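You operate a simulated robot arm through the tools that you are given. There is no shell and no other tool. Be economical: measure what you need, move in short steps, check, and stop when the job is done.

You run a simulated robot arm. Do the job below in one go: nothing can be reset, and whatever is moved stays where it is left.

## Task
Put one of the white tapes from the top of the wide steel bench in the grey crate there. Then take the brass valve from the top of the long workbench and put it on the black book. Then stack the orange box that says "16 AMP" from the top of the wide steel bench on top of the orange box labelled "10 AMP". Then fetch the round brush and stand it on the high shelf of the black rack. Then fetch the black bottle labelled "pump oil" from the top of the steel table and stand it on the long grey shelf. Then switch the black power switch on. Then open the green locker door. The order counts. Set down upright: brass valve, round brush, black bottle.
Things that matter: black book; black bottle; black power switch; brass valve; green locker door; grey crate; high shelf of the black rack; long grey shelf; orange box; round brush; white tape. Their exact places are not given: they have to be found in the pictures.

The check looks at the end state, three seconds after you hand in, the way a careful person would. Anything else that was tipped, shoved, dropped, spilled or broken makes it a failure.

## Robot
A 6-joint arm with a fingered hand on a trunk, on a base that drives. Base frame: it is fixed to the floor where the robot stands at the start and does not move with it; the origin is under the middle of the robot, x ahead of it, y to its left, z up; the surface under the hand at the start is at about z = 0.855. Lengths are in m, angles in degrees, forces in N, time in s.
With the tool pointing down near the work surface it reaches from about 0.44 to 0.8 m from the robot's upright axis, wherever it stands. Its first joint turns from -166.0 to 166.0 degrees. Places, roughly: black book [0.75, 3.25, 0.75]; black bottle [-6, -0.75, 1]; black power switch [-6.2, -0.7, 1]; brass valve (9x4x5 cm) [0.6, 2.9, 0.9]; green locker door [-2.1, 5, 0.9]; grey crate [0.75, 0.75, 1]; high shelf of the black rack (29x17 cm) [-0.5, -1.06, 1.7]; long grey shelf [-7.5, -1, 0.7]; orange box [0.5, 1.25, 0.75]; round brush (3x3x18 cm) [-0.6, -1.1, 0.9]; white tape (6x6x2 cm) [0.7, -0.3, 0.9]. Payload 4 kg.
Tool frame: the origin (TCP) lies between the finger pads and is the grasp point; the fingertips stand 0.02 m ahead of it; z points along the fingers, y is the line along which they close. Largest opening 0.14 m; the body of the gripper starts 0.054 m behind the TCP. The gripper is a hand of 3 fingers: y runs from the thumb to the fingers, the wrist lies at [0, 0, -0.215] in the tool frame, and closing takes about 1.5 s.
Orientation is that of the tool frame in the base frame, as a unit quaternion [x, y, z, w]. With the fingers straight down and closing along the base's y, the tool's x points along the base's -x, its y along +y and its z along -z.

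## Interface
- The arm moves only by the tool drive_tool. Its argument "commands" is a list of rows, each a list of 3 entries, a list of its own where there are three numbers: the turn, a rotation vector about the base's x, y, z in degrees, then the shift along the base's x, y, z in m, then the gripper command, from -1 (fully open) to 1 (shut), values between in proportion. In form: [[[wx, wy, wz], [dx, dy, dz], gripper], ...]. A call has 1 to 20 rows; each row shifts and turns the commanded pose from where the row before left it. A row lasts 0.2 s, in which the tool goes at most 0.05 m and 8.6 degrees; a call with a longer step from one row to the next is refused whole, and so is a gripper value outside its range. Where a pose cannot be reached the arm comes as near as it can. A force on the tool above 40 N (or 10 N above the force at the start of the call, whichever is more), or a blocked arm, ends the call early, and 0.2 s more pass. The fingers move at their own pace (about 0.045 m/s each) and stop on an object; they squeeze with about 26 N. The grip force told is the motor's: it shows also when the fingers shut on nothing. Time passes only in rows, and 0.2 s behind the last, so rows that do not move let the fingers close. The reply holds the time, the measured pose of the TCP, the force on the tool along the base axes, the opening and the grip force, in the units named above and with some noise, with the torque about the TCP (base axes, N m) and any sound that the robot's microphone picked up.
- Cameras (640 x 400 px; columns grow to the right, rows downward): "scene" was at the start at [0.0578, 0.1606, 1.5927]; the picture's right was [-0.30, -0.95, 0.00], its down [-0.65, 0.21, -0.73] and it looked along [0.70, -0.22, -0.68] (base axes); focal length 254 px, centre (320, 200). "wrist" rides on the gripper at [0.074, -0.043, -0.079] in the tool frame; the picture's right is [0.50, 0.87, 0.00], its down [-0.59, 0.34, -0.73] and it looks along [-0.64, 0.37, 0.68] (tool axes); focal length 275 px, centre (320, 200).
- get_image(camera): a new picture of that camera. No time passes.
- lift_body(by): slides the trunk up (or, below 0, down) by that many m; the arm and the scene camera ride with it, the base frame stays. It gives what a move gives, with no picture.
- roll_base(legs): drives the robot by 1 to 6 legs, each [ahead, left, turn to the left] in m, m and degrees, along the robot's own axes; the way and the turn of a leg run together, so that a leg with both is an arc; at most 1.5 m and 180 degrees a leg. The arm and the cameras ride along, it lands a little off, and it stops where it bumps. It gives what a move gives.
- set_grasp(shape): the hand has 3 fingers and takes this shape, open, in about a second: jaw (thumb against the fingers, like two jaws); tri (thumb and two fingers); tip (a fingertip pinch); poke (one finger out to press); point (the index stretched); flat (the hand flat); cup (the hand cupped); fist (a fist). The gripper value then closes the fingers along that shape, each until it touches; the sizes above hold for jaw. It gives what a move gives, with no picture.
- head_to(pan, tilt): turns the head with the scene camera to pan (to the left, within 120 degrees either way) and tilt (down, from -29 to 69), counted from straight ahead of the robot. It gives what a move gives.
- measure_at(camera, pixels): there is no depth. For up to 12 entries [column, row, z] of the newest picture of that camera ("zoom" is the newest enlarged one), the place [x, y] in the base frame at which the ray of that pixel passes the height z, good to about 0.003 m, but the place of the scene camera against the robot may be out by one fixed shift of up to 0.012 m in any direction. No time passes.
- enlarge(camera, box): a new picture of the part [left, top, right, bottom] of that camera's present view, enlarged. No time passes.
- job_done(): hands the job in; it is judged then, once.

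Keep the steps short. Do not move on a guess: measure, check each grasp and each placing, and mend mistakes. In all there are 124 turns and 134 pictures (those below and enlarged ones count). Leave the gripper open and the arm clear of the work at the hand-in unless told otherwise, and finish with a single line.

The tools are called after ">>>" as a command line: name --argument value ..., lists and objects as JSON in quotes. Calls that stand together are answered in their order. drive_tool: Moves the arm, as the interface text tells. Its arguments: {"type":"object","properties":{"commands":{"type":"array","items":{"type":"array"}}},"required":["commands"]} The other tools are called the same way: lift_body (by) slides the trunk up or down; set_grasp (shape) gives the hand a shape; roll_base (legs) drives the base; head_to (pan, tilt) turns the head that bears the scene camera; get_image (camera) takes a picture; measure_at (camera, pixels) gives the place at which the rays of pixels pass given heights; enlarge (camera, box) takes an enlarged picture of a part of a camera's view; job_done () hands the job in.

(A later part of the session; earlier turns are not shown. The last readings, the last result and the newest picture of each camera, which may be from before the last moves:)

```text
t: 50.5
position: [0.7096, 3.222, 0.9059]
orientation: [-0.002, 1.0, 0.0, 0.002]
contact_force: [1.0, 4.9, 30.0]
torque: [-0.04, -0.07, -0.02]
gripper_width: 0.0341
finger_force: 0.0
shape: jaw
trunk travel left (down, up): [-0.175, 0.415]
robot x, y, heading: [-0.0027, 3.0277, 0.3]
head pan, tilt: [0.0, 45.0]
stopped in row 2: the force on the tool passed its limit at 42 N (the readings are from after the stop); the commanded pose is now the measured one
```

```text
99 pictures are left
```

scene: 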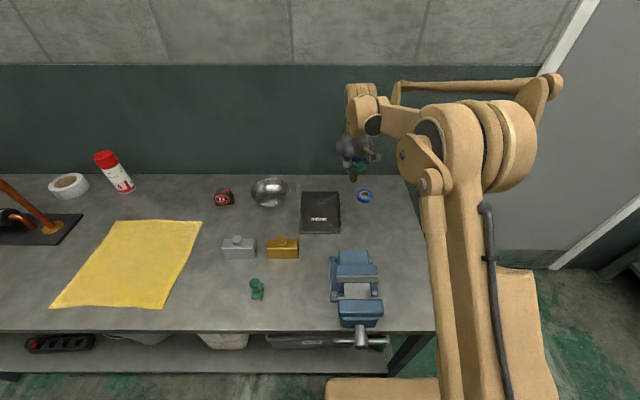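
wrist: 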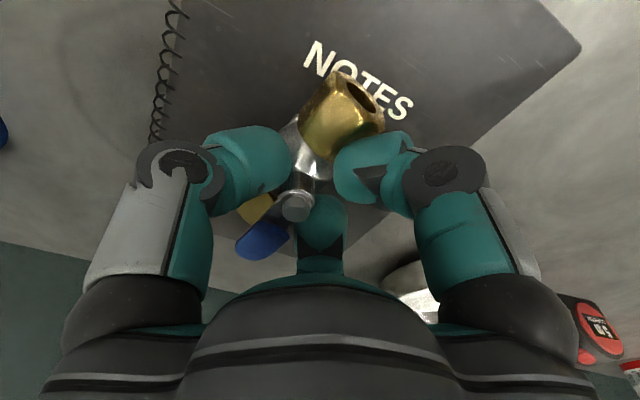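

The fingertips press on something now; I rise 6 mm while opening, then lift off.

>>> drive_tool --commands '[[[0, 0, 0], [0, 0, 0.003], 0.5], [[0, 0, 0], [0, 0, 0.003], 0.4], [[0, 0, 0], [0, 0, 0], 0.2], [[0, 0, 0], [0, 0, 0], 0], [[0, 0, 0], [0, 0, 0], -0.2], [[0, 0, 0], [0, 0, 0], -0.2], [[0, 0, 0], [0, 0, 0.02], -0.2], [[0, 0, 0], [0, 0, 0.03], -0.2], [[0, 0, 0], [0, 0, 0.04], -0.2], [[0, 0, 0], [0, 0, 0.04], -0.2]]'

>>> get_image --camera "wrist"

>>> enlarge --camera "scene" --box '[270, 170, 370, 250]'

```text
t: 52.7
position: [0.7093, 3.2212, 1.04]
orientation: [-0.001, 1.0, 0.0, 0.001]
contact_force: [-0.2, -0.6, -1.1]
torque: [0.07, -0.01, -0.03]
gripper_width: 0.0839
finger_force: 0.0
shape: jaw
trunk travel left (down, up): [-0.175, 0.415]
robot x, y, heading: [-0.0057, 3.0296, 0.3]
head pan, tilt: [0.0, 45.0]
```

```text
98 pictures are left
```

wrist: 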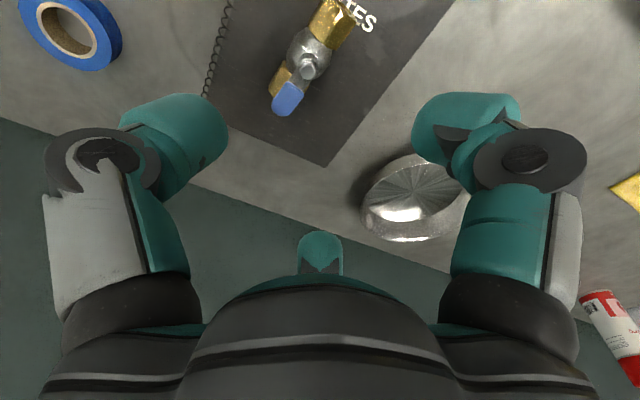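

```text
5.00 times, centred on (320, 210) of scene
```

zoom: 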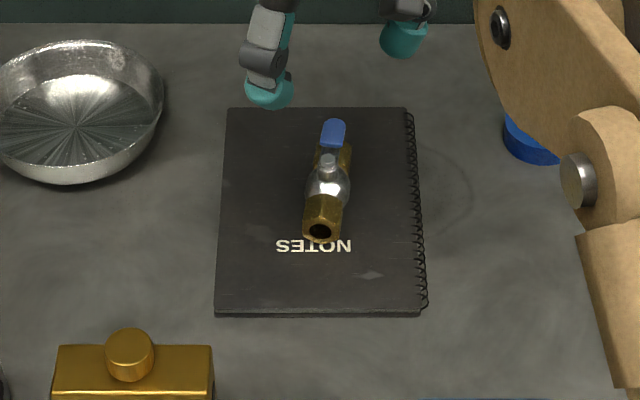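

The valve stands upright on the book. Next the boxes: I retract the arm, drive back to the gap beside the first bench's left end, turn to face it (-90°), and look.

>>> drive_tool --commands '[[[0, 0, 0], [0, 0, 0.045], -1], [[0, 0, 0], [0, 0, 0.045], -1], [[0, 0, 0], [-0.04, -0.028, 0.005], -1], [[0, 0, 0], [-0.04, -0.028, 0.005], -1], [[0, 0, 0], [-0.04, -0.028, 0.005], -1], [[0, 0, 0], [-0.04, -0.028, 0.005], -1], [[0, 0, 0], [-0.04, -0.028, 0], -1], [[0, 0, 0], [-0.04, -0.028, 0], -1], [[0, 0, 0], [0, -0.028, 0], -1]]'

>>> roll_base --legs '[[0, -1.0, 0], [0, 0, -90]]'

>>> head_to --pan 20 --tilt 45

>>> get_image --camera "scene"

```text
t: 54.7
position: [0.4706, 3.026, 1.1497]
orientation: [-0.001, 1.0, 0.0, 0.001]
contact_force: [0.7, -0.2, -0.2]
torque: [0.03, -0.02, -0.01]
gripper_width: 0.1401
finger_force: 0.1
shape: jaw
trunk travel left (down, up): [-0.175, 0.415]
robot x, y, heading: [-0.0024, 3.0277, 0.0]
head pan, tilt: [0.0, 45.0]
```

```text
t: 63.8
position: [0.0007, 1.5547, 1.1499]
orientation: [0.706, 0.708, 0.0, 0.001]
contact_force: [0.2, -0.4, -0.5]
torque: [0.02, 0.0, 0.01]
gripper_width: 0.1401
finger_force: 0.2
shape: jaw
trunk travel left (down, up): [-0.175, 0.415]
robot x, y, heading: [0.0056, 2.0255, -90.0]
head pan, tilt: [0.0, 45.0]
```

```text
t: 64.6
position: [0.0014, 1.5528, 1.1493]
orientation: [0.706, 0.708, 0.0, 0.001]
contact_force: [0.7, -0.4, 0.7]
torque: [-0.02, -0.02, 0.02]
gripper_width: 0.1399
finger_force: 0.0
shape: jaw
trunk travel left (down, up): [-0.175, 0.415]
robot x, y, heading: [0.0047, 2.0277, -89.7]
head pan, tilt: [20.0, 45.0]
```

```text
96 pictures are left
```

scene: 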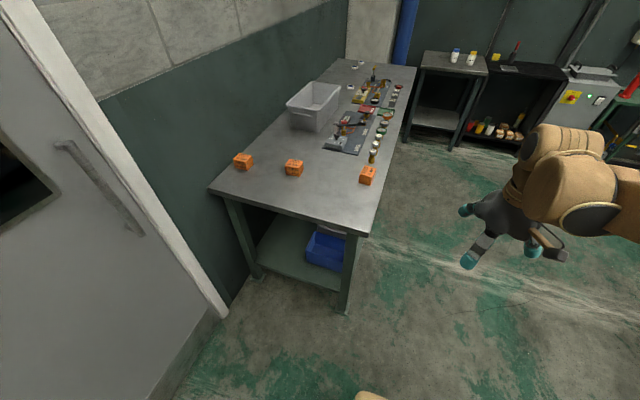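

I measure the bench's end edge and the boxes.

>>> measure_at --camera "scene" --pixels '[[208, 190, 0.855], [366, 235, 0.855], [345, 312, 0], [257, 277, 0], [228, 317, 0], [243, 156, 0.91], [294, 161, 0.91], [367, 170, 0.91], [415, 67, 0.855]]'

```text
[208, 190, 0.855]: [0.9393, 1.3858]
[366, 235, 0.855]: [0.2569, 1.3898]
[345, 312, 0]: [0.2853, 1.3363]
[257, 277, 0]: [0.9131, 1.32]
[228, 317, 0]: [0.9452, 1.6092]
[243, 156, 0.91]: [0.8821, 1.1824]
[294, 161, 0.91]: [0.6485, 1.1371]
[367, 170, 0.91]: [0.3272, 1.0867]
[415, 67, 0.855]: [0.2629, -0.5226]
```

The bench end is at y 1.388. I drive left 0.58 (to x 0.59) and then ahead 0.30.

>>> roll_base --legs '[[0, 0.58, 0], [0.3, 0, 0]]'

>>> head_to --pan 5 --tilt 50

>>> get_image --camera "scene"

>>> get_image --camera "wrist"

```text
t: 69.5
position: [0.5827, 1.2526, 1.1493]
orientation: [0.707, 0.707, 0.0, 0.0]
contact_force: [-0.7, -0.9, -0.2]
torque: [0.01, 0.03, 0.02]
gripper_width: 0.14
finger_force: 0.1
shape: jaw
trunk travel left (down, up): [-0.175, 0.415]
robot x, y, heading: [0.5858, 1.7277, -90.3]
head pan, tilt: [20.0, 45.0]
```

```text
t: 70.3
position: [0.5807, 1.2548, 1.1495]
orientation: [0.707, 0.707, 0.0, 0.001]
contact_force: [0.1, -0.1, -0.7]
torque: [-0.03, 0.0, 0.03]
gripper_width: 0.14
finger_force: 0.0
shape: jaw
trunk travel left (down, up): [-0.175, 0.415]
robot x, y, heading: [0.5839, 1.7261, -90.0]
head pan, tilt: [5.0, 50.0]
```

```text
95 pictures are left
```

scene: 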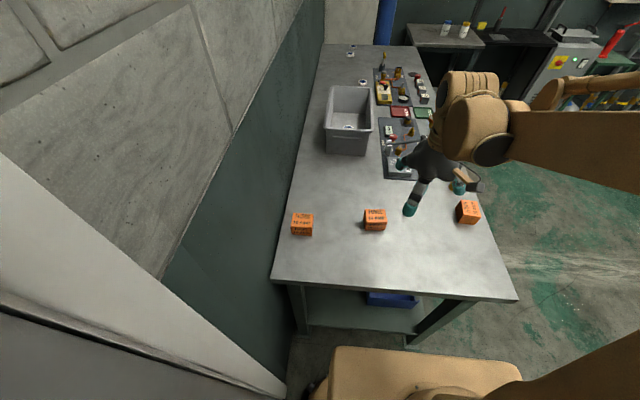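

```text
94 pictures are left
```

wrist: 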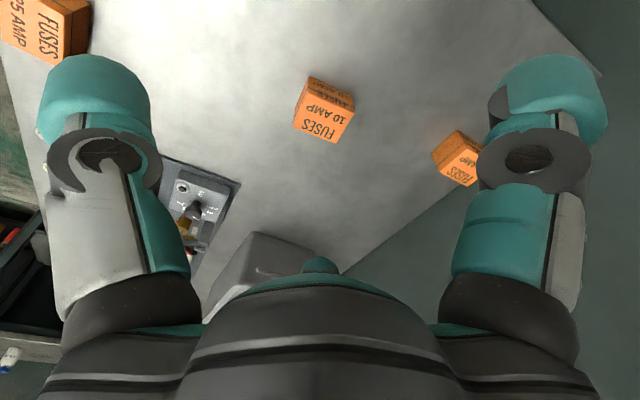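

Both boxes are visible. I enlarge the scene view for accurate corners.

>>> enlarge --camera "scene" --box '[280, 190, 400, 250]'

>>> measure_at --camera "wrist" --pixels '[[310, 90, 0.905], [355, 110, 0.905], [335, 143, 0.905], [294, 127, 0.905], [458, 158, 0.905], [355, 95, 0.855], [312, 77, 0.855]]'

```text
5.33 times, centred on (340, 220) of scene
```

zoom: 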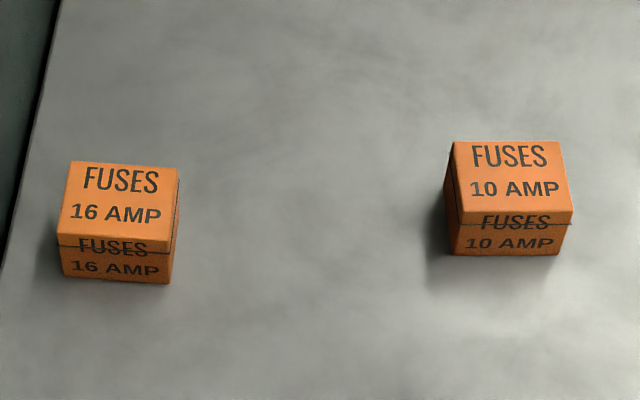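

```text
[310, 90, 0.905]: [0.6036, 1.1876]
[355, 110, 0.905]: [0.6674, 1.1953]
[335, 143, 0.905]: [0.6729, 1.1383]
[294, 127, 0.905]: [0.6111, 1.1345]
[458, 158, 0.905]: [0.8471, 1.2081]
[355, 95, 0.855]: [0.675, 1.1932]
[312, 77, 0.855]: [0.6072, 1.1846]
```

>>> measure_at --camera "zoom" --pixels '[[72, 162, 0.9], [180, 168, 0.9], [168, 240, 0.9], [57, 234, 0.9], [63, 275, 0.855], [170, 283, 0.855], [453, 141, 0.9], [560, 142, 0.9], [573, 211, 0.9], [460, 213, 0.9], [452, 254, 0.855], [558, 255, 0.855]]'

```text
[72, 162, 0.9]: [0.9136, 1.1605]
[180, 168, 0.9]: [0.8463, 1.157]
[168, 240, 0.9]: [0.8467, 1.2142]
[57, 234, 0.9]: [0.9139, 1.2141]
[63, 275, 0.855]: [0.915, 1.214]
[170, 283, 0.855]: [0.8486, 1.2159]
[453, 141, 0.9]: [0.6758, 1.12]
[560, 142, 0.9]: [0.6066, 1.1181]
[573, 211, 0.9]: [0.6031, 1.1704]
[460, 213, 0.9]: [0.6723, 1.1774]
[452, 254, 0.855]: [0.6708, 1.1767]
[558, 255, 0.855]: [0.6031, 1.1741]
```

Tops are at z 0.90; 16 AMP centre ≈ (0.880,1.187), 10 AMP ≈ (0.640,1.146). As the wall is near (x≈0.945), I turn the hand 90° so it closes along y, and move to a viewing place at x 0.80.

>>> drive_tool --commands '[[[0, 0, 8.2], [0.02, -0.006, -0.006], -1], [[0, 0, 8.2], [0.02, -0.006, -0.006], -1], [[0, 0, 8.2], [0.02, -0.006, -0.006], -1], [[0, 0, 8.2], [0.02, -0.006, -0.006], -1], [[0, 0, 8.2], [0.02, -0.006, -0.006], -1], [[0, 0, 8.2], [0.02, -0.006, -0.006], -1], [[0, 0, 8.2], [0.02, -0.006, -0.006], -1], [[0, 0, 8.2], [0.02, -0.006, -0.006], -1], [[0, 0, 8.2], [0.02, -0.006, -0.006], -1], [[0, 0, 8.2], [0.02, -0.006, -0.006], -1], [[0, 0, 8.0], [0.02, -0.006, -0.006], -1], [[0, 0, 0], [0, 0, 0], -1]]'

>>> get_image --camera "wrist"

>>> get_image --camera "scene"

```text
t: 72.9
position: [0.801, 1.1897, 1.0833]
orientation: [-0.001, 1.0, 0.001, 0.0]
contact_force: [-0.3, 0.4, 0.6]
torque: [0.01, 0.0, -0.02]
gripper_width: 0.1399
finger_force: 0.1
shape: jaw
trunk travel left (down, up): [-0.175, 0.415]
robot x, y, heading: [0.5841, 1.7286, -89.8]
head pan, tilt: [5.0, 50.0]
```

```text
92 pictures are left
```

wrist: 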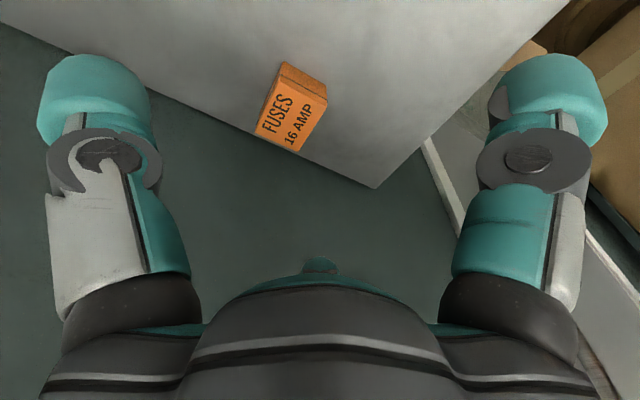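

```text
91 pictures are left
```

scene: 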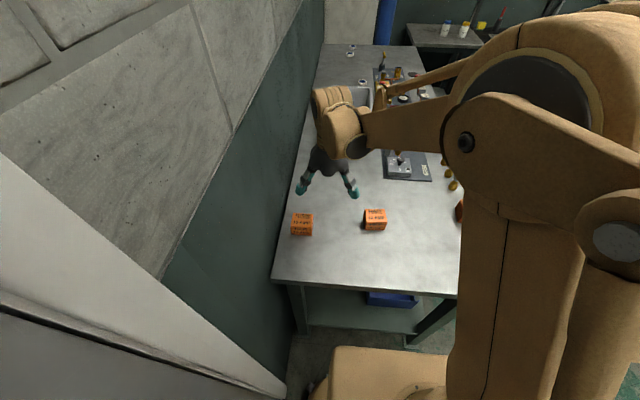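

I enlarge the wrist view for the 16 AMP box corners.

>>> enlarge --camera "wrist" --box '[230, 40, 390, 200]'

```text
2.50 times, centred on (310, 120) of wrist
```

zoom: 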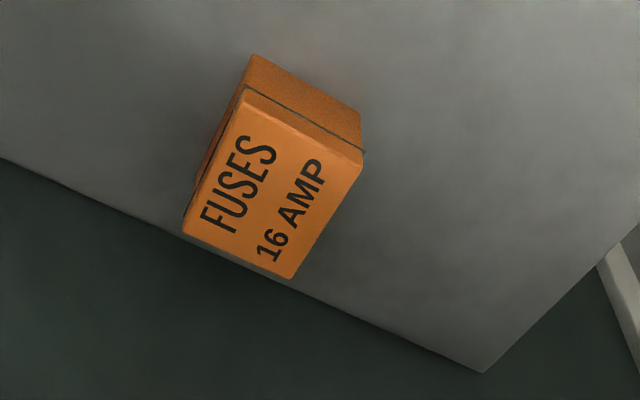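

>>> measure_at --camera "zoom" --pixels '[[245, 88, 0.9], [363, 153, 0.9], [290, 278, 0.9], [183, 232, 0.9], [252, 55, 0.855], [360, 112, 0.855], [482, 372, 0.855], [5, 158, 0.855]]'

```text
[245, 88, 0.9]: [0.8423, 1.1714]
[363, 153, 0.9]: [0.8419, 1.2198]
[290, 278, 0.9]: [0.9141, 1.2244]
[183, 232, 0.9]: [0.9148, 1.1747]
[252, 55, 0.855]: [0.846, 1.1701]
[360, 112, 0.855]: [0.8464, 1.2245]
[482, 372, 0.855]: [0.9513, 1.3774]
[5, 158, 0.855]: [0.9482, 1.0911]
```

Wrist gives the 16 AMP centre (0.8785,1.197). I preclose a little, move over to x 0.874, then lower to z 0.888.

>>> drive_tool --commands '[[[0, 0, 0], [0, 0.007, 0], -0.25], [[0, 0, 0], [0, 0, 0], -0.25], [[0, 0, 0], [0, 0, 0], -0.25], [[0, 0, 0], [0.03, 0, 0], -0.25], [[0, 0, 0], [0.03, 0, 0], -0.25], [[0, 0, 0], [0.013, 0, -0.03], -0.25], [[0, 0, 0], [0, 0, -0.04], -0.25], [[0, 0, 0], [0, 0, -0.03], -0.25], [[0, 0, 0], [0, 0, 0], -0.25]]'

>>> get_image --camera "wrist"

```text
t: 74.9
position: [0.8736, 1.1944, 0.9833]
orientation: [-0.001, 1.0, 0.0, 0.001]
contact_force: [0.3, -0.3, 0.6]
torque: [0.0, 0.0, 0.01]
gripper_width: 0.0881
finger_force: 0.1
shape: jaw
trunk travel left (down, up): [-0.175, 0.415]
robot x, y, heading: [0.5875, 1.7299, -90.0]
head pan, tilt: [5.0, 50.0]
```

```text
89 pictures are left
```

wrist: 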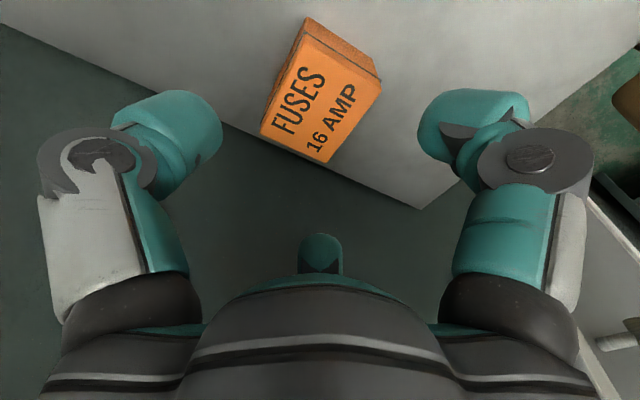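

>>> measure_at --camera "wrist" --pixels '[[308, 35, 0.9], [381, 80, 0.9], [325, 163, 0.9], [260, 132, 0.9]]'

>>> drive_tool --commands '[[[0, 0, 0], [0, 0.002, -0.035], -0.25], [[0, 0, 0], [0, 0, -0.035], -0.25], [[0, 0, 0], [0, 0, -0.025], -0.25], [[0, 0, 0], [0, 0, 0], -0.25]]'

```text
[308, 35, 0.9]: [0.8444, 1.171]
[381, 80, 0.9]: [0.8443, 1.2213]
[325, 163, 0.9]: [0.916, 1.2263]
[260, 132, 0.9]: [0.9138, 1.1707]
```

```text
t: 75.9
position: [0.8742, 1.1971, 0.8881]
orientation: [0.0, 1.0, 0.0, 0.0]
contact_force: [0.3, 0.5, 0.0]
torque: [0.0, -0.02, -0.01]
gripper_width: 0.0881
finger_force: 0.1
shape: jaw
trunk travel left (down, up): [-0.175, 0.415]
robot x, y, heading: [0.5873, 1.7255, -90.4]
head pan, tilt: [5.0, 50.0]
```

Centre confirmed (0.879,1.197). I close and lift 3 cm.

>>> drive_tool --commands '[[[0, 0, 0], [0, 0, 0], 0.2], [[0, 0, 0], [0, 0, 0], 0.6], [[0, 0, 0], [0, 0, 0], 1], [[0, 0, 0], [0, 0, 0], 1], [[0, 0, 0], [0, 0, 0], 1], [[0, 0, 0], [0, 0, 0], 1], [[0, 0, 0], [0, 0, 0.01], 1], [[0, 0, 0], [0, 0, 0.02], 1], [[0, 0, 0], [0, 0, 0], 1]]'

>>> get_image --camera "wrist"

```text
t: 77.9
position: [0.8751, 1.1977, 0.9185]
orientation: [0.0, 1.0, 0.001, 0.0]
contact_force: [0.1, 0.9, -1.2]
torque: [-0.01, -0.02, -0.02]
gripper_width: 0.0629
finger_force: 26.7
shape: jaw
trunk travel left (down, up): [-0.175, 0.415]
robot x, y, heading: [0.5844, 1.7296, -90.2]
head pan, tilt: [5.0, 50.0]
```

```text
88 pictures are left
```

wrist: 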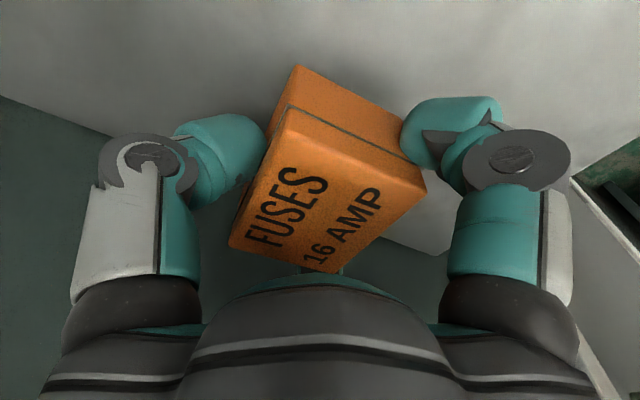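

It is held level. I measure the top corners for the offset, lift more and carry over 10 AMP.

>>> measure_at --camera "wrist" --pixels '[[288, 107, 0.93], [427, 182, 0.93], [335, 272, 0.93], [230, 245, 0.93], [299, 65, 0.886], [405, 122, 0.886]]'

>>> drive_tool --commands '[[[0, 0, 0], [0, 0, 0.04], 1], [[0, 0, 0], [0, 0, 0.04], 1], [[0, 0, 0], [0, 0, 0.03], 1], [[0, 0, 0], [-0.045, -0.007, 0], 1], [[0, 0, 0], [-0.045, -0.007, 0], 1], [[0, 0, 0], [-0.045, -0.007, 0], 1], [[0, 0, 0], [-0.045, -0.007, 0], 1], [[0, 0, 0], [-0.045, -0.007, 0], 1], [[0, 0, 0], [0, 0, 0], 1]]'

>>> get_image --camera "wrist"

>>> enlarge --camera "scene" --box '[320, 150, 440, 250]'

```text
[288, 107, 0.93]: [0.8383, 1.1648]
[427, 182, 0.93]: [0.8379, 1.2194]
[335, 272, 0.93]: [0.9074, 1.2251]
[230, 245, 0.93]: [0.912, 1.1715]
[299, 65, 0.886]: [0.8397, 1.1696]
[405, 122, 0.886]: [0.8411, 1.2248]
```

```text
t: 79.9
position: [0.6509, 1.1629, 1.0274]
orientation: [0.005, 1.0, 0.0, 0.0]
contact_force: [-0.2, -0.1, -1.4]
torque: [0.02, -0.02, -0.01]
gripper_width: 0.0626
finger_force: 25.3
shape: jaw
out of reach, approached as far as the arm can: row 8
trunk travel left (down, up): [-0.175, 0.415]
robot x, y, heading: [0.5883, 1.7284, -90.1]
head pan, tilt: [5.0, 50.0]
```

```text
87 pictures are left
```

wrist: 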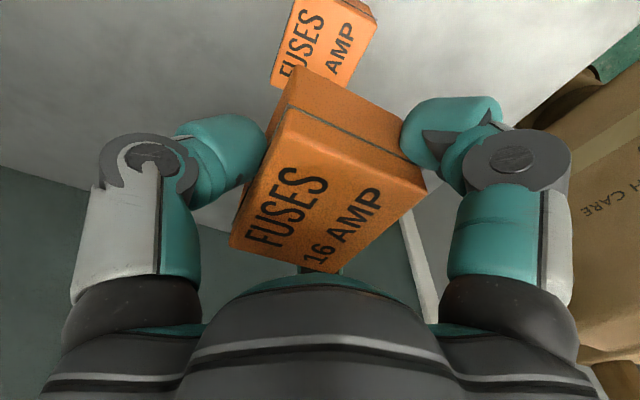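

```text
4.00 times, centred on (380, 200) of scene
```

zoom: 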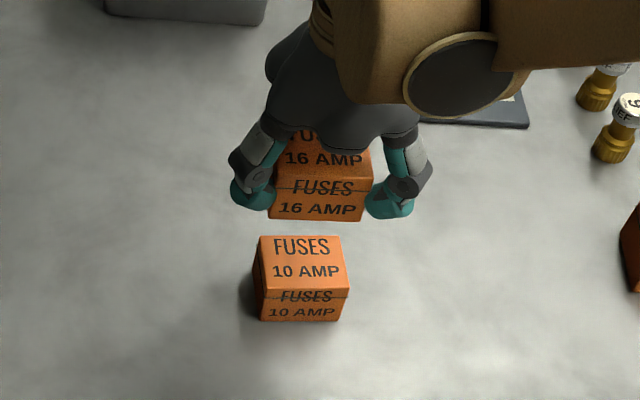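

I measure 10 AMP's visible top corners in the wrist view: (377,17), (346,92), (272,86).

>>> measure_at --camera "wrist" --pixels '[[376, 17, 0.9], [346, 92, 0.9], [272, 86, 0.9]]'

>>> measure_at --camera "zoom" --pixels '[[262, 237, 0.9], [340, 236, 0.9], [350, 289, 0.9], [267, 292, 0.9]]'

```text
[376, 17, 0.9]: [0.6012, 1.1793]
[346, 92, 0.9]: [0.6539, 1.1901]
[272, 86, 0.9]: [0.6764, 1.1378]
```

```text
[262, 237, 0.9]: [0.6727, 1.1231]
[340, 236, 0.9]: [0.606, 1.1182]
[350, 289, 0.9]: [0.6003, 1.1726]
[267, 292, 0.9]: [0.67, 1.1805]
```

10 AMP centre is about (0.638, 1.1585). I move there and lower to z 0.945.

>>> drive_tool --commands '[[[0, 0, 0], [-0.0125, -0.002, 0], 1], [[0, 0, 0], [0, 0, -0.04], 1], [[0, 0, 0], [0, 0, -0.035], 1], [[0, 0, 0], [0, 0, 0], 1]]'

>>> get_image --camera "wrist"

>>> enlarge --camera "scene" --box '[330, 160, 430, 250]'

```text
t: 80.9
position: [0.6526, 1.1637, 0.9532]
orientation: [0.004, 1.0, -0.001, 0.0]
contact_force: [0.0, 0.6, -1.7]
torque: [-0.03, 0.02, -0.03]
gripper_width: 0.0625
finger_force: 26.3
shape: jaw
out of reach, approached as far as the arm can: row 1
trunk travel left (down, up): [-0.175, 0.415]
robot x, y, heading: [0.5799, 1.7279, -90.2]
head pan, tilt: [5.0, 50.0]
```

```text
85 pictures are left
```

wrist: 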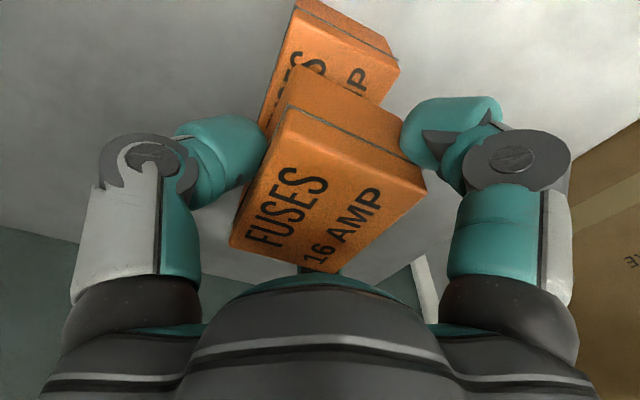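

```text
4.44 times, centred on (380, 205) of scene
```

zoom: 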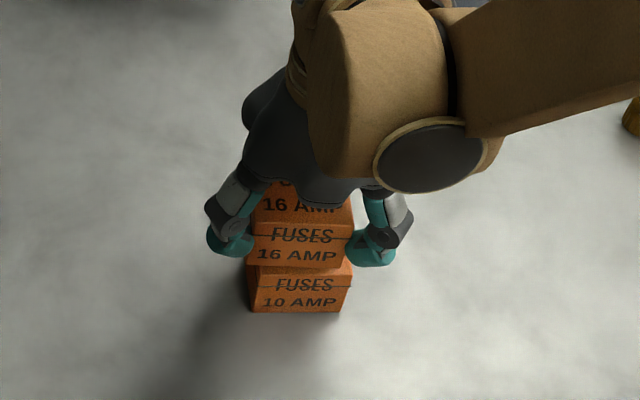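

The wrist is at its limit (x stuck at 0.652). I lift, shift the base 0.12 m to its right (−x), then come back over the box.

>>> drive_tool --commands '[[[0, 0, 0], [0, 0, 0.04], 1], [[0, 0, 0], [0, 0, 0.04], 1], [[0, 0, 0], [0, 0, 0.03], 1]]'

>>> roll_base --legs '[[0, -0.12, 0]]'

```text
t: 81.7
position: [0.6526, 1.164, 1.0643]
orientation: [0.004, 1.0, 0.0, -0.002]
contact_force: [0.6, -0.2, -0.3]
torque: [-0.01, 0.02, -0.03]
gripper_width: 0.0627
finger_force: 25.7
shape: jaw
trunk travel left (down, up): [-0.175, 0.415]
robot x, y, heading: [0.5826, 1.728, -90.0]
head pan, tilt: [5.0, 50.0]
```

```text
t: 83.0
position: [0.5314, 1.1645, 1.0632]
orientation: [0.003, 1.0, 0.0, 0.0]
contact_force: [-0.4, 0.0, -0.8]
torque: [0.04, -0.02, 0.03]
gripper_width: 0.0623
finger_force: 26.1
shape: jaw
trunk travel left (down, up): [-0.175, 0.415]
robot x, y, heading: [0.4666, 1.7281, -90.2]
head pan, tilt: [5.0, 50.0]
```

>>> drive_tool --commands '[[[0, 0, 1.5], [0.036, -0.001, 0], 1], [[0, 0, 1.5], [0.036, -0.001, 0], 1], [[0, 0, 1.5], [0.0345, -0.0015, 0], 1], [[0, 0, 0], [0, 0, -0.04], 1], [[0, 0, 0], [0, 0, -0.04], 1], [[0, 0, 0], [0, 0, -0.034], 1], [[0, 0, 0], [0, 0, 0], 1]]'

>>> get_image --camera "wrist"

>>> enlarge --camera "scene" --box '[270, 160, 390, 250]'

```text
t: 84.6
position: [0.6387, 1.1596, 0.9498]
orientation: [-0.037, 0.999, 0.001, -0.001]
contact_force: [0.6, -0.1, -0.5]
torque: [0.02, 0.02, 0.01]
gripper_width: 0.0624
finger_force: 26.0
shape: jaw
trunk travel left (down, up): [-0.175, 0.415]
robot x, y, heading: [0.4685, 1.7297, -89.6]
head pan, tilt: [5.0, 50.0]
```

```text
83 pictures are left
```

wrist: 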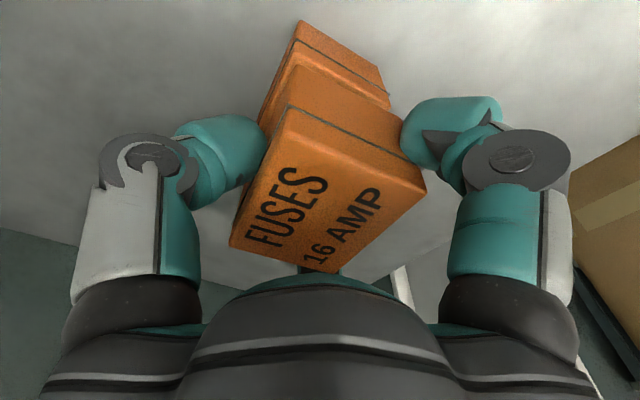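

```text
4.44 times, centred on (330, 205) of scene
```

zoom: 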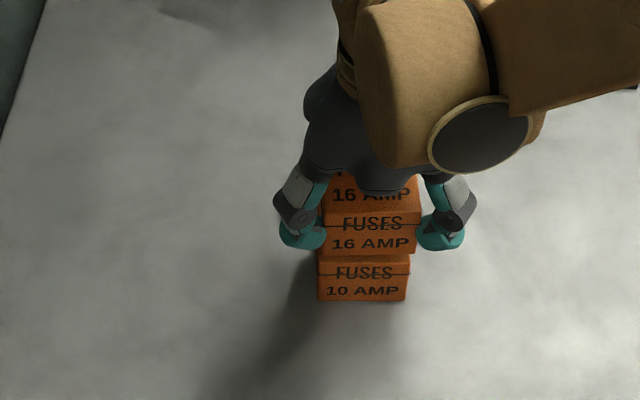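

I compare the top edge of 10 AMP ((296,43)-(389,96)) with the bottom edge of the held box ((298,66)-(404,122)).

>>> measure_at --camera "wrist" --pixels '[[296, 43, 0.9], [389, 97, 0.9], [298, 66, 0.917], [404, 122, 0.917], [262, 118, 0.9]]'

>>> enlarge --camera "wrist" --box '[220, 10, 440, 160]'

```text
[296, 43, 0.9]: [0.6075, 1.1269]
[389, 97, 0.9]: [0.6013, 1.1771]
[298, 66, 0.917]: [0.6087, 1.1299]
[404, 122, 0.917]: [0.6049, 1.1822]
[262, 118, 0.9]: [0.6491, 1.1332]
```

```text
2.67 times, centred on (330, 85) of wrist
```

zoom: 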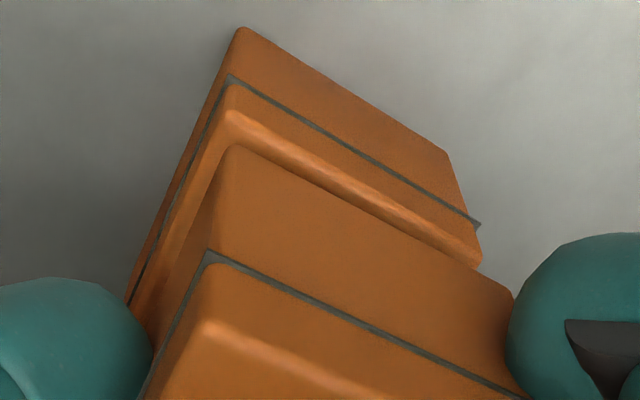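

Aligned within ~4 mm. I correct slightly and lower gently to contact.

>>> drive_tool --commands '[[[0, 0, 0], [-0.002, -0.003, -0.006], 1], [[0, 0, 0], [0, 0, -0.005], 1], [[0, 0, 0], [0, 0, -0.003], 1], [[0, 0, 0], [0, 0, 0], 1]]'

>>> drive_tool --commands '[[[0, 0, 0], [0, 0, -0.002], 1], [[0, 0, 0], [0, 0, 0], 1]]'

```text
t: 85.6
position: [0.6369, 1.1568, 0.9364]
orientation: [-0.036, 0.999, 0.001, -0.001]
contact_force: [0.5, -3.2, 17.1]
torque: [-0.1, -0.02, -0.02]
gripper_width: 0.0627
finger_force: 25.8
shape: jaw
trunk travel left (down, up): [-0.175, 0.415]
robot x, y, heading: [0.4647, 1.7271, -90.1]
head pan, tilt: [5.0, 50.0]
```

```text
t: 86.2
position: [0.6377, 1.158, 0.9361]
orientation: [-0.037, 0.999, -0.001, 0.0]
contact_force: [2.0, -8.6, 37.6]
torque: [-0.01, -0.01, -0.04]
gripper_width: 0.0634
finger_force: 26.3
shape: jaw
trunk travel left (down, up): [-0.175, 0.415]
robot x, y, heading: [0.4647, 1.7251, -90.0]
head pan, tilt: [5.0, 50.0]
```

Contact. I ease up 2 mm, open slowly, and rise straight.

>>> drive_tool --commands '[[[0, 0, 0], [0, 0, 0.002], 0.1], [[0, 0, 0], [0, 0, 0], 0], [[0, 0, 0], [0, 0, 0], -0.1], [[0, 0, 0], [0, 0, 0], -0.3], [[0, 0, 0], [0, 0, 0], -0.6], [[0, 0, 0], [0, 0, 0], -0.6], [[0, 0, 0], [0, 0, 0.03], -0.6], [[0, 0, 0], [0, 0, 0.04], -0.6], [[0, 0, 0], [0, 0, 0.04], -0.6], [[0, 0, 0], [0, 0, 0.04], -0.6], [[0, 0, 0], [0, 0, 0.04], -0.6]]'

>>> get_image --camera "wrist"

>>> enlarge --camera "scene" --box '[270, 160, 390, 250]'

```text
t: 88.6
position: [0.6358, 1.1572, 1.1253]
orientation: [-0.036, 0.999, 0.001, -0.001]
contact_force: [0.4, -0.2, -0.3]
torque: [0.01, -0.02, 0.02]
gripper_width: 0.1118
finger_force: 0.1
shape: jaw
trunk travel left (down, up): [-0.175, 0.415]
robot x, y, heading: [0.4647, 1.7309, -89.7]
head pan, tilt: [5.0, 50.0]
```

```text
80 pictures are left
```

wrist: 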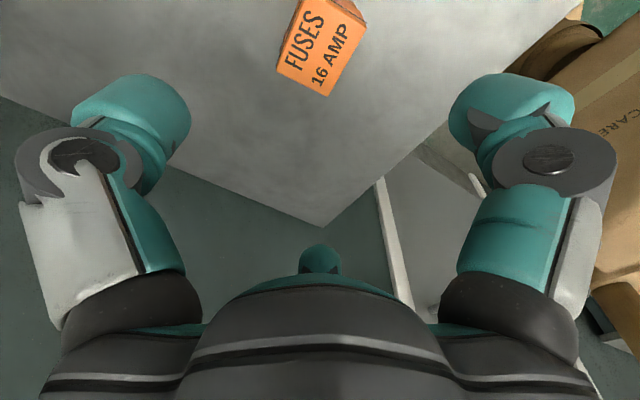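

```text
4.44 times, centred on (330, 205) of scene
```

zoom: 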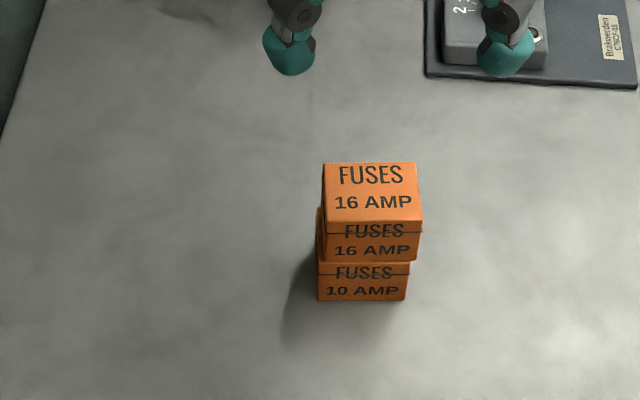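

The stack is good. Next, the brush. I fold the arm back in front of the robot and drive back and round to the aisle, then look toward the black rack.

>>> drive_tool --commands '[[[0, 0, -8.5], [-0.015, 0.009, 0.005], -1], [[0, 0, -8.5], [-0.015, 0.009, 0.005], -1], [[0, 0, -8.5], [-0.015, 0.009, 0.005], -1], [[0, 0, -8.5], [-0.015, 0.009, 0.005], -1], [[0, 0, -8.5], [-0.015, 0.009, 0.005], -1], [[0, 0, -8.5], [-0.015, 0.009, 0], -1], [[0, 0, -8.5], [-0.015, 0.009, 0], -1], [[0, 0, -8.5], [-0.015, 0.009, 0], -1], [[0, 0, -8.5], [-0.015, 0.009, 0], -1], [[0, 0, -8.5], [-0.015, 0.009, 0], -1], [[0, 0, -8.5], [-0.015, 0.009, 0], -1]]'

>>> roll_base --legs '[[-0.35, 0, 0], [0, -0.95, 0], [1.4, 0, 0], [0.6, 0, 0]]'

>>> head_to --pan 0 --tilt 20

>>> get_image --camera "scene"

```text
t: 91.0
position: [0.4719, 1.2554, 1.15]
orientation: [0.704, 0.71, 0.001, -0.001]
contact_force: [-0.2, -0.2, 0.5]
torque: [0.01, 0.02, 0.01]
gripper_width: 0.1398
finger_force: 0.1
shape: jaw
trunk travel left (down, up): [-0.175, 0.415]
robot x, y, heading: [0.4649, 1.7287, -89.9]
head pan, tilt: [5.0, 50.0]
```

```text
t: 107.4
position: [-0.4686, -0.4061, 1.1502]
orientation: [0.702, 0.713, 0.001, 0.0]
contact_force: [0.4, 0.2, -0.6]
torque: [0.02, -0.01, -0.04]
gripper_width: 0.1398
finger_force: 0.1
shape: jaw
trunk travel left (down, up): [-0.175, 0.415]
robot x, y, heading: [-0.4797, 0.0634, -89.6]
head pan, tilt: [5.0, 50.0]
```

```text
t: 108.4
position: [-0.4687, -0.4057, 1.1527]
orientation: [0.701, 0.713, 0.0, -0.001]
contact_force: [0.4, -0.7, -0.2]
torque: [-0.02, -0.02, 0.04]
gripper_width: 0.14
finger_force: 0.1
shape: jaw
trunk travel left (down, up): [-0.175, 0.415]
robot x, y, heading: [-0.4775, 0.0647, -89.9]
head pan, tilt: [0.0, 20.0]
```

```text
78 pictures are left
```

scene: 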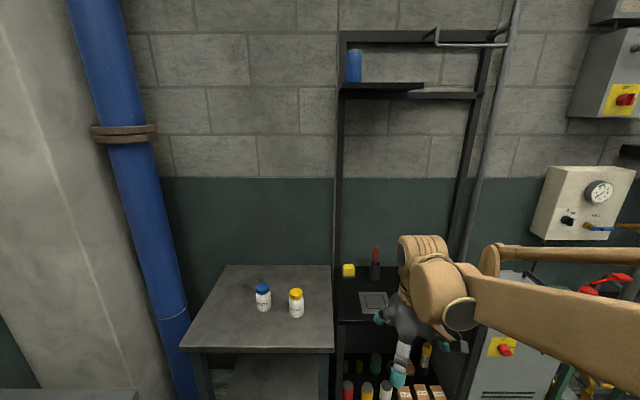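

I see the rack with a high shelf at rows 85–95 carrying a blue thing at (354,66), and a red-handled item at (376,263). I enlarge both.

>>> enlarge --camera "scene" --box '[320, 20, 520, 130]'

>>> enlarge --camera "scene" --box '[320, 230, 480, 400]'

```text
3.20 times, centred on (420, 75) of scene
```

zoom: 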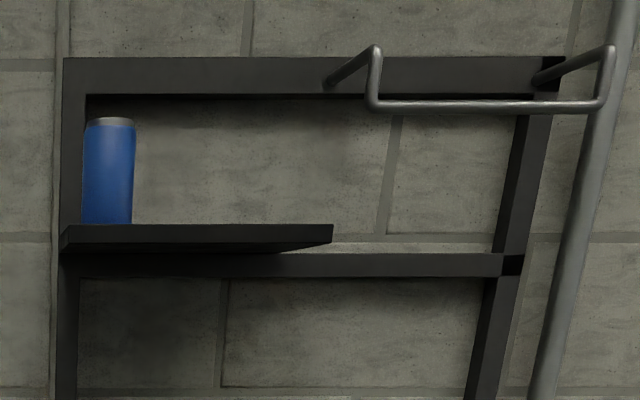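

```text
2.35 times, centred on (400, 315) of scene
```

zoom: 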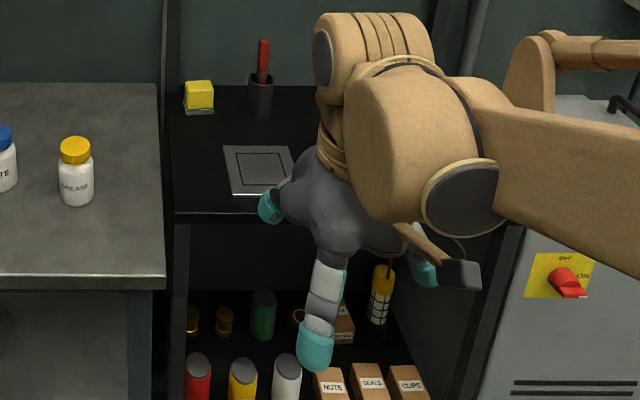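

I raise the trunk 0.4 m to see both the shelf top and what the hand hid.

>>> lift_body --by 0.4

>>> head_to --pan 0 --tilt 32

>>> get_image --camera "scene"

>>> get_image --camera "wrist"

```text
t: 112.2
position: [-0.4688, -0.4046, 1.5498]
orientation: [0.702, 0.712, 0.001, -0.001]
contact_force: [0.4, -0.3, 0.2]
torque: [-0.01, 0.01, 0.02]
gripper_width: 0.14
finger_force: 0.0
shape: jaw
trunk travel left (down, up): [-0.575, 0.015]
robot x, y, heading: [-0.4786, 0.0678, -89.9]
head pan, tilt: [0.0, 20.0]
```

```text
t: 113.0
position: [-0.4694, -0.4048, 1.5514]
orientation: [0.702, 0.713, 0.001, 0.0]
contact_force: [0.4, -0.8, -0.6]
torque: [-0.01, 0.01, 0.03]
gripper_width: 0.14
finger_force: 0.0
shape: jaw
trunk travel left (down, up): [-0.575, 0.015]
robot x, y, heading: [-0.4779, 0.0674, -89.5]
head pan, tilt: [0.0, 32.0]
```

```text
75 pictures are left
```

scene: 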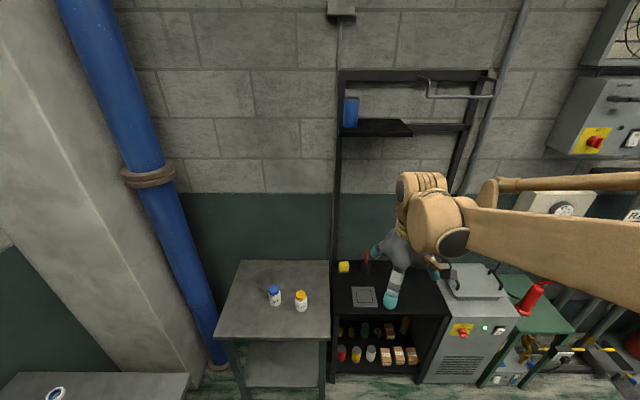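

```text
74 pictures are left
```

wrist: 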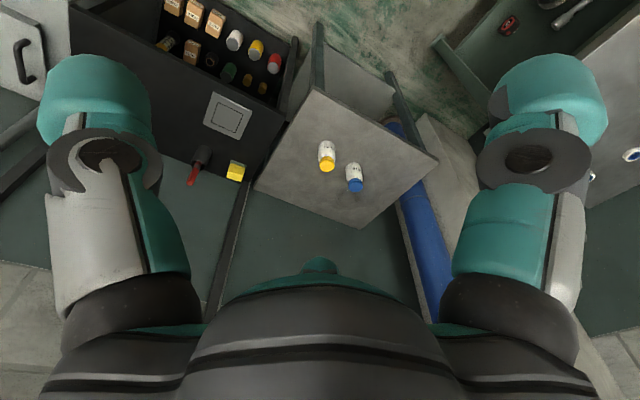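

>>> enlarge --camera "wrist" --box '[150, 0, 330, 200]'

>>> enlarge --camera "scene" --box '[325, 60, 505, 180]'

```text
2.00 times, centred on (240, 100) of wrist
```

zoom: 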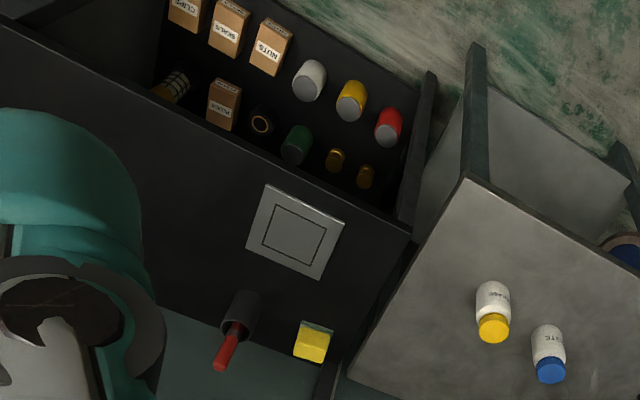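

```text
3.33 times, centred on (415, 120) of scene
```

zoom: 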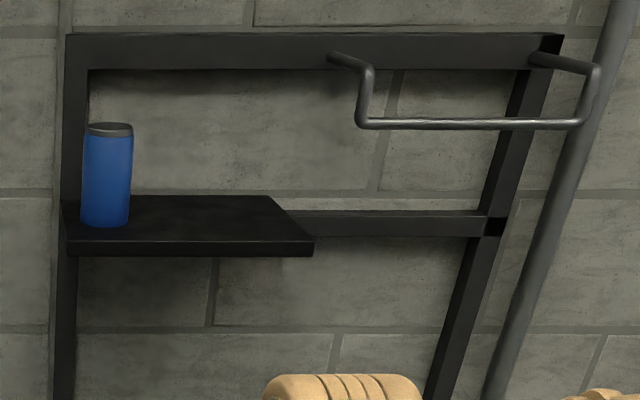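

The red-handled brush stands in/with a black round base at scene (367,262). I measure shelf corners at candidate heights and the brush.

>>> measure_at --camera "scene" --pixels '[[344.8, 132, 1.655], [419, 132.5, 1.655], [404, 119, 1.655], [344.8, 132, 1.7], [419, 132.5, 1.7], [404, 119, 1.7], [351, 127, 1.655], [344, 271, 0.8], [367, 275, 0.8], [353, 288, 0.8], [442, 318, 0.8], [336, 318, 0.8]]'

>>> measure_at --camera "wrist" --pixels '[[202, 150, 0.9], [192, 183, 1.0], [203, 165, 0.8], [236, 171, 0.83], [264, 180, 0.8], [200, 157, 0.85]]'

```text
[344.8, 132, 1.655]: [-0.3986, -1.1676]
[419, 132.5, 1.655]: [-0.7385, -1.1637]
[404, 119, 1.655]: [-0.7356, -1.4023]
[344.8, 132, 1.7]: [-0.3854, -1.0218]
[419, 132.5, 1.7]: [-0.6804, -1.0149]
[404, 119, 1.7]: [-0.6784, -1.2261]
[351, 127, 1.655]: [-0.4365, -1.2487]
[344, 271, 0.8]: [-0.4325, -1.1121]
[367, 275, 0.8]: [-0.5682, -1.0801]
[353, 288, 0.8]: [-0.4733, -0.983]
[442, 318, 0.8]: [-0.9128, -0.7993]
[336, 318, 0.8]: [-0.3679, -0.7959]
```

```text
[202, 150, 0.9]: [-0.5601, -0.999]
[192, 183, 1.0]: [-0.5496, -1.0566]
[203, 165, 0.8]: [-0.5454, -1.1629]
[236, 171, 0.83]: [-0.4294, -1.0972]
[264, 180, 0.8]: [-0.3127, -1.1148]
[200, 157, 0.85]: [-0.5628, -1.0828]
```

Shelf top is about z 1.705, spanning x −0.685…−0.385, y −1.0…−1.19; the blue can stands at its left end. Now I lower the trunk and drive closer to the brush.

>>> lift_body --by -0.3

>>> drive_tool --commands '[[[0, 0, 0], [0.04, 0, 0], -1], [[0, 0, 0], [0.04, 0, 0], -1], [[0, 0, 0], [0.04, 0, 0], -1]]'

>>> roll_base --legs '[[0.42, 0, 0]]'

>>> head_to --pan -10 --tilt 45

>>> get_image --camera "scene"

>>> get_image --camera "wrist"

```text
t: 116.0
position: [-0.4695, -0.4066, 1.2504]
orientation: [0.702, 0.712, 0.002, -0.001]
contact_force: [0.1, -0.5, 0.1]
torque: [-0.01, 0.0, -0.04]
gripper_width: 0.1399
finger_force: 0.0
shape: jaw
trunk travel left (down, up): [-0.275, 0.315]
robot x, y, heading: [-0.4813, 0.065, -89.7]
head pan, tilt: [0.0, 32.0]
```

```text
t: 116.8
position: [-0.3481, -0.4058, 1.2494]
orientation: [0.701, 0.713, 0.001, 0.0]
contact_force: [1.1, -0.4, -0.7]
torque: [0.01, 0.02, 0.0]
gripper_width: 0.14
finger_force: 0.1
shape: jaw
trunk travel left (down, up): [-0.275, 0.315]
robot x, y, heading: [-0.4757, 0.0679, -89.6]
head pan, tilt: [0.0, 32.0]
```

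```text
t: 119.3
position: [-0.3474, -0.826, 1.2492]
orientation: [0.702, 0.713, 0.001, 0.0]
contact_force: [0.1, -0.1, 0.5]
torque: [0.04, 0.01, 0.0]
gripper_width: 0.1404
finger_force: 0.1
shape: jaw
trunk travel left (down, up): [-0.275, 0.315]
robot x, y, heading: [-0.4797, -0.3522, -90.0]
head pan, tilt: [0.0, 32.0]
```

```text
t: 120.1
position: [-0.3482, -0.8247, 1.2495]
orientation: [0.701, 0.713, 0.001, 0.0]
contact_force: [0.1, -0.5, -0.9]
torque: [0.01, 0.03, 0.0]
gripper_width: 0.1397
finger_force: 0.1
shape: jaw
trunk travel left (down, up): [-0.275, 0.315]
robot x, y, heading: [-0.4751, -0.3529, -89.7]
head pan, tilt: [-10.0, 45.0]
```

```text
71 pictures are left
```

scene: 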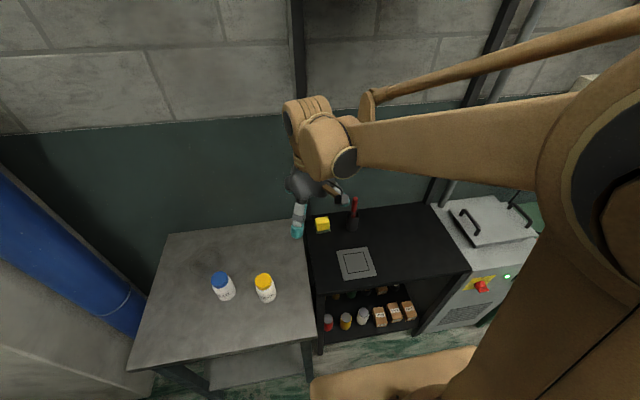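

```text
70 pictures are left
```

wrist: 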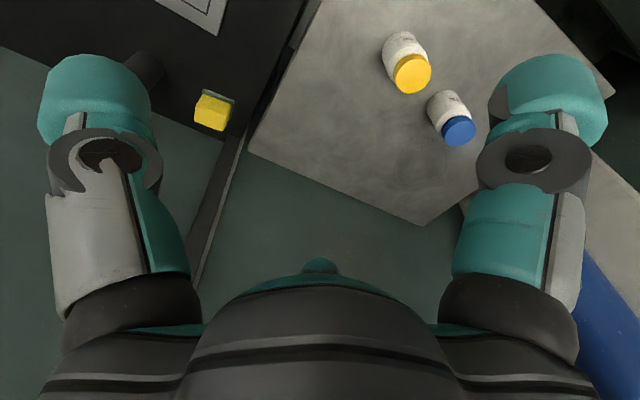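

>>> enlarge --camera "scene" --box '[310, 180, 410, 260]'

```text
5.00 times, centred on (360, 220) of scene
```

zoom: 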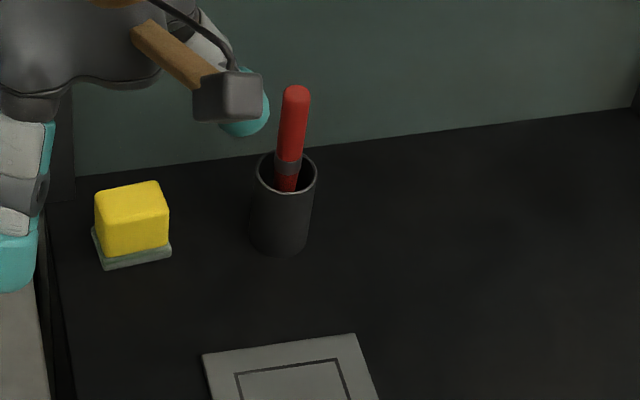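

It is a brush with red handle standing in a round cup. I move the hand to x ≈ −0.47 for a wrist view and triangulate.

>>> measure_at --camera "zoom" --pixels '[[296, 90, 1.0], [296, 90, 0.95], [287, 172, 0.9], [287, 172, 0.85], [279, 243, 0.8], [279, 243, 0.75]]'

>>> drive_tool --commands '[[[0, 0, 0], [-0.04, 0, 0], -1], [[0, 0, 0], [-0.04, 0, 0], -1], [[0, 0, 0], [-0.04, 0, 0], -1]]'

>>> get_image --camera "wrist"

```text
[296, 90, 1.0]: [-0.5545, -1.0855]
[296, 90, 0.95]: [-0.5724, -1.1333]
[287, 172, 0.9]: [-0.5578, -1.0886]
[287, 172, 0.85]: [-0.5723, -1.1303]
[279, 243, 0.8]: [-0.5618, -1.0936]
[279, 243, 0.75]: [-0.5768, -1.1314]
```

```text
t: 120.9
position: [-0.4712, -0.8253, 1.2489]
orientation: [0.702, 0.713, 0.002, 0.001]
contact_force: [0.1, 0.2, 0.3]
torque: [0.01, -0.04, -0.02]
gripper_width: 0.1399
finger_force: 0.1
shape: jaw
trunk travel left (down, up): [-0.275, 0.315]
robot x, y, heading: [-0.4757, -0.3533, -89.6]
head pan, tilt: [-10.0, 45.0]
```

```text
68 pictures are left
```

wrist: 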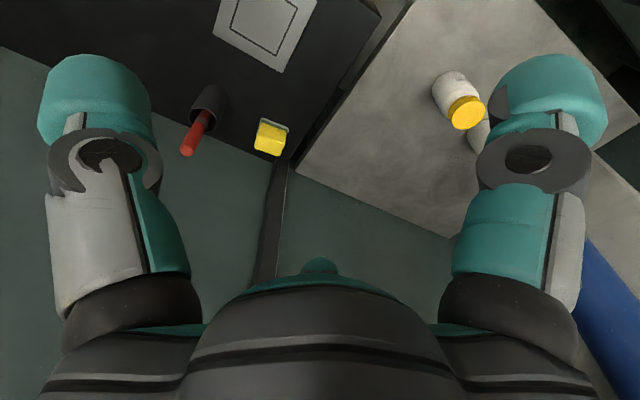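

>>> enlarge --camera "wrist" --box '[150, 60, 310, 180]'

```text
3.33 times, centred on (230, 120) of wrist
```

zoom: 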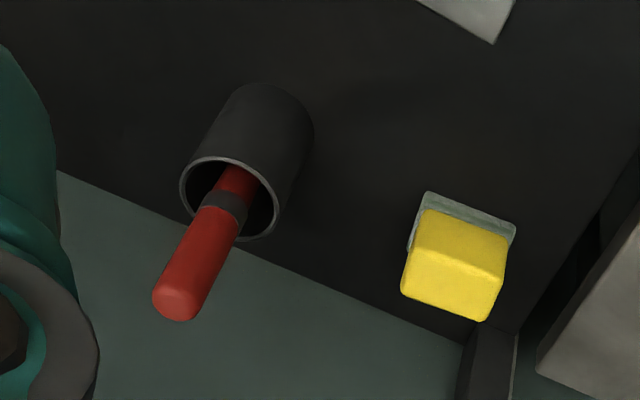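

>>> measure_at --camera "zoom" --pixels '[[176, 300, 1.02], [176, 300, 1.0], [176, 300, 0.98], [231, 198, 0.92], [231, 198, 0.9], [231, 198, 0.88], [268, 125, 0.82], [268, 125, 0.8], [225, 208, 0.92], [225, 208, 0.94]]'

```text
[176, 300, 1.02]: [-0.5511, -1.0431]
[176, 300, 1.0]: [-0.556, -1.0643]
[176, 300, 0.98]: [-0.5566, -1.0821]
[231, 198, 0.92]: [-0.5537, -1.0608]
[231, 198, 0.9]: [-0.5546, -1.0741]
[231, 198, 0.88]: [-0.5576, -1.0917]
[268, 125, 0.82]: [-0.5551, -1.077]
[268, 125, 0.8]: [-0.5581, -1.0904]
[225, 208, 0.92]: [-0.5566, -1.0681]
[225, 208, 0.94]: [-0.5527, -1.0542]
```

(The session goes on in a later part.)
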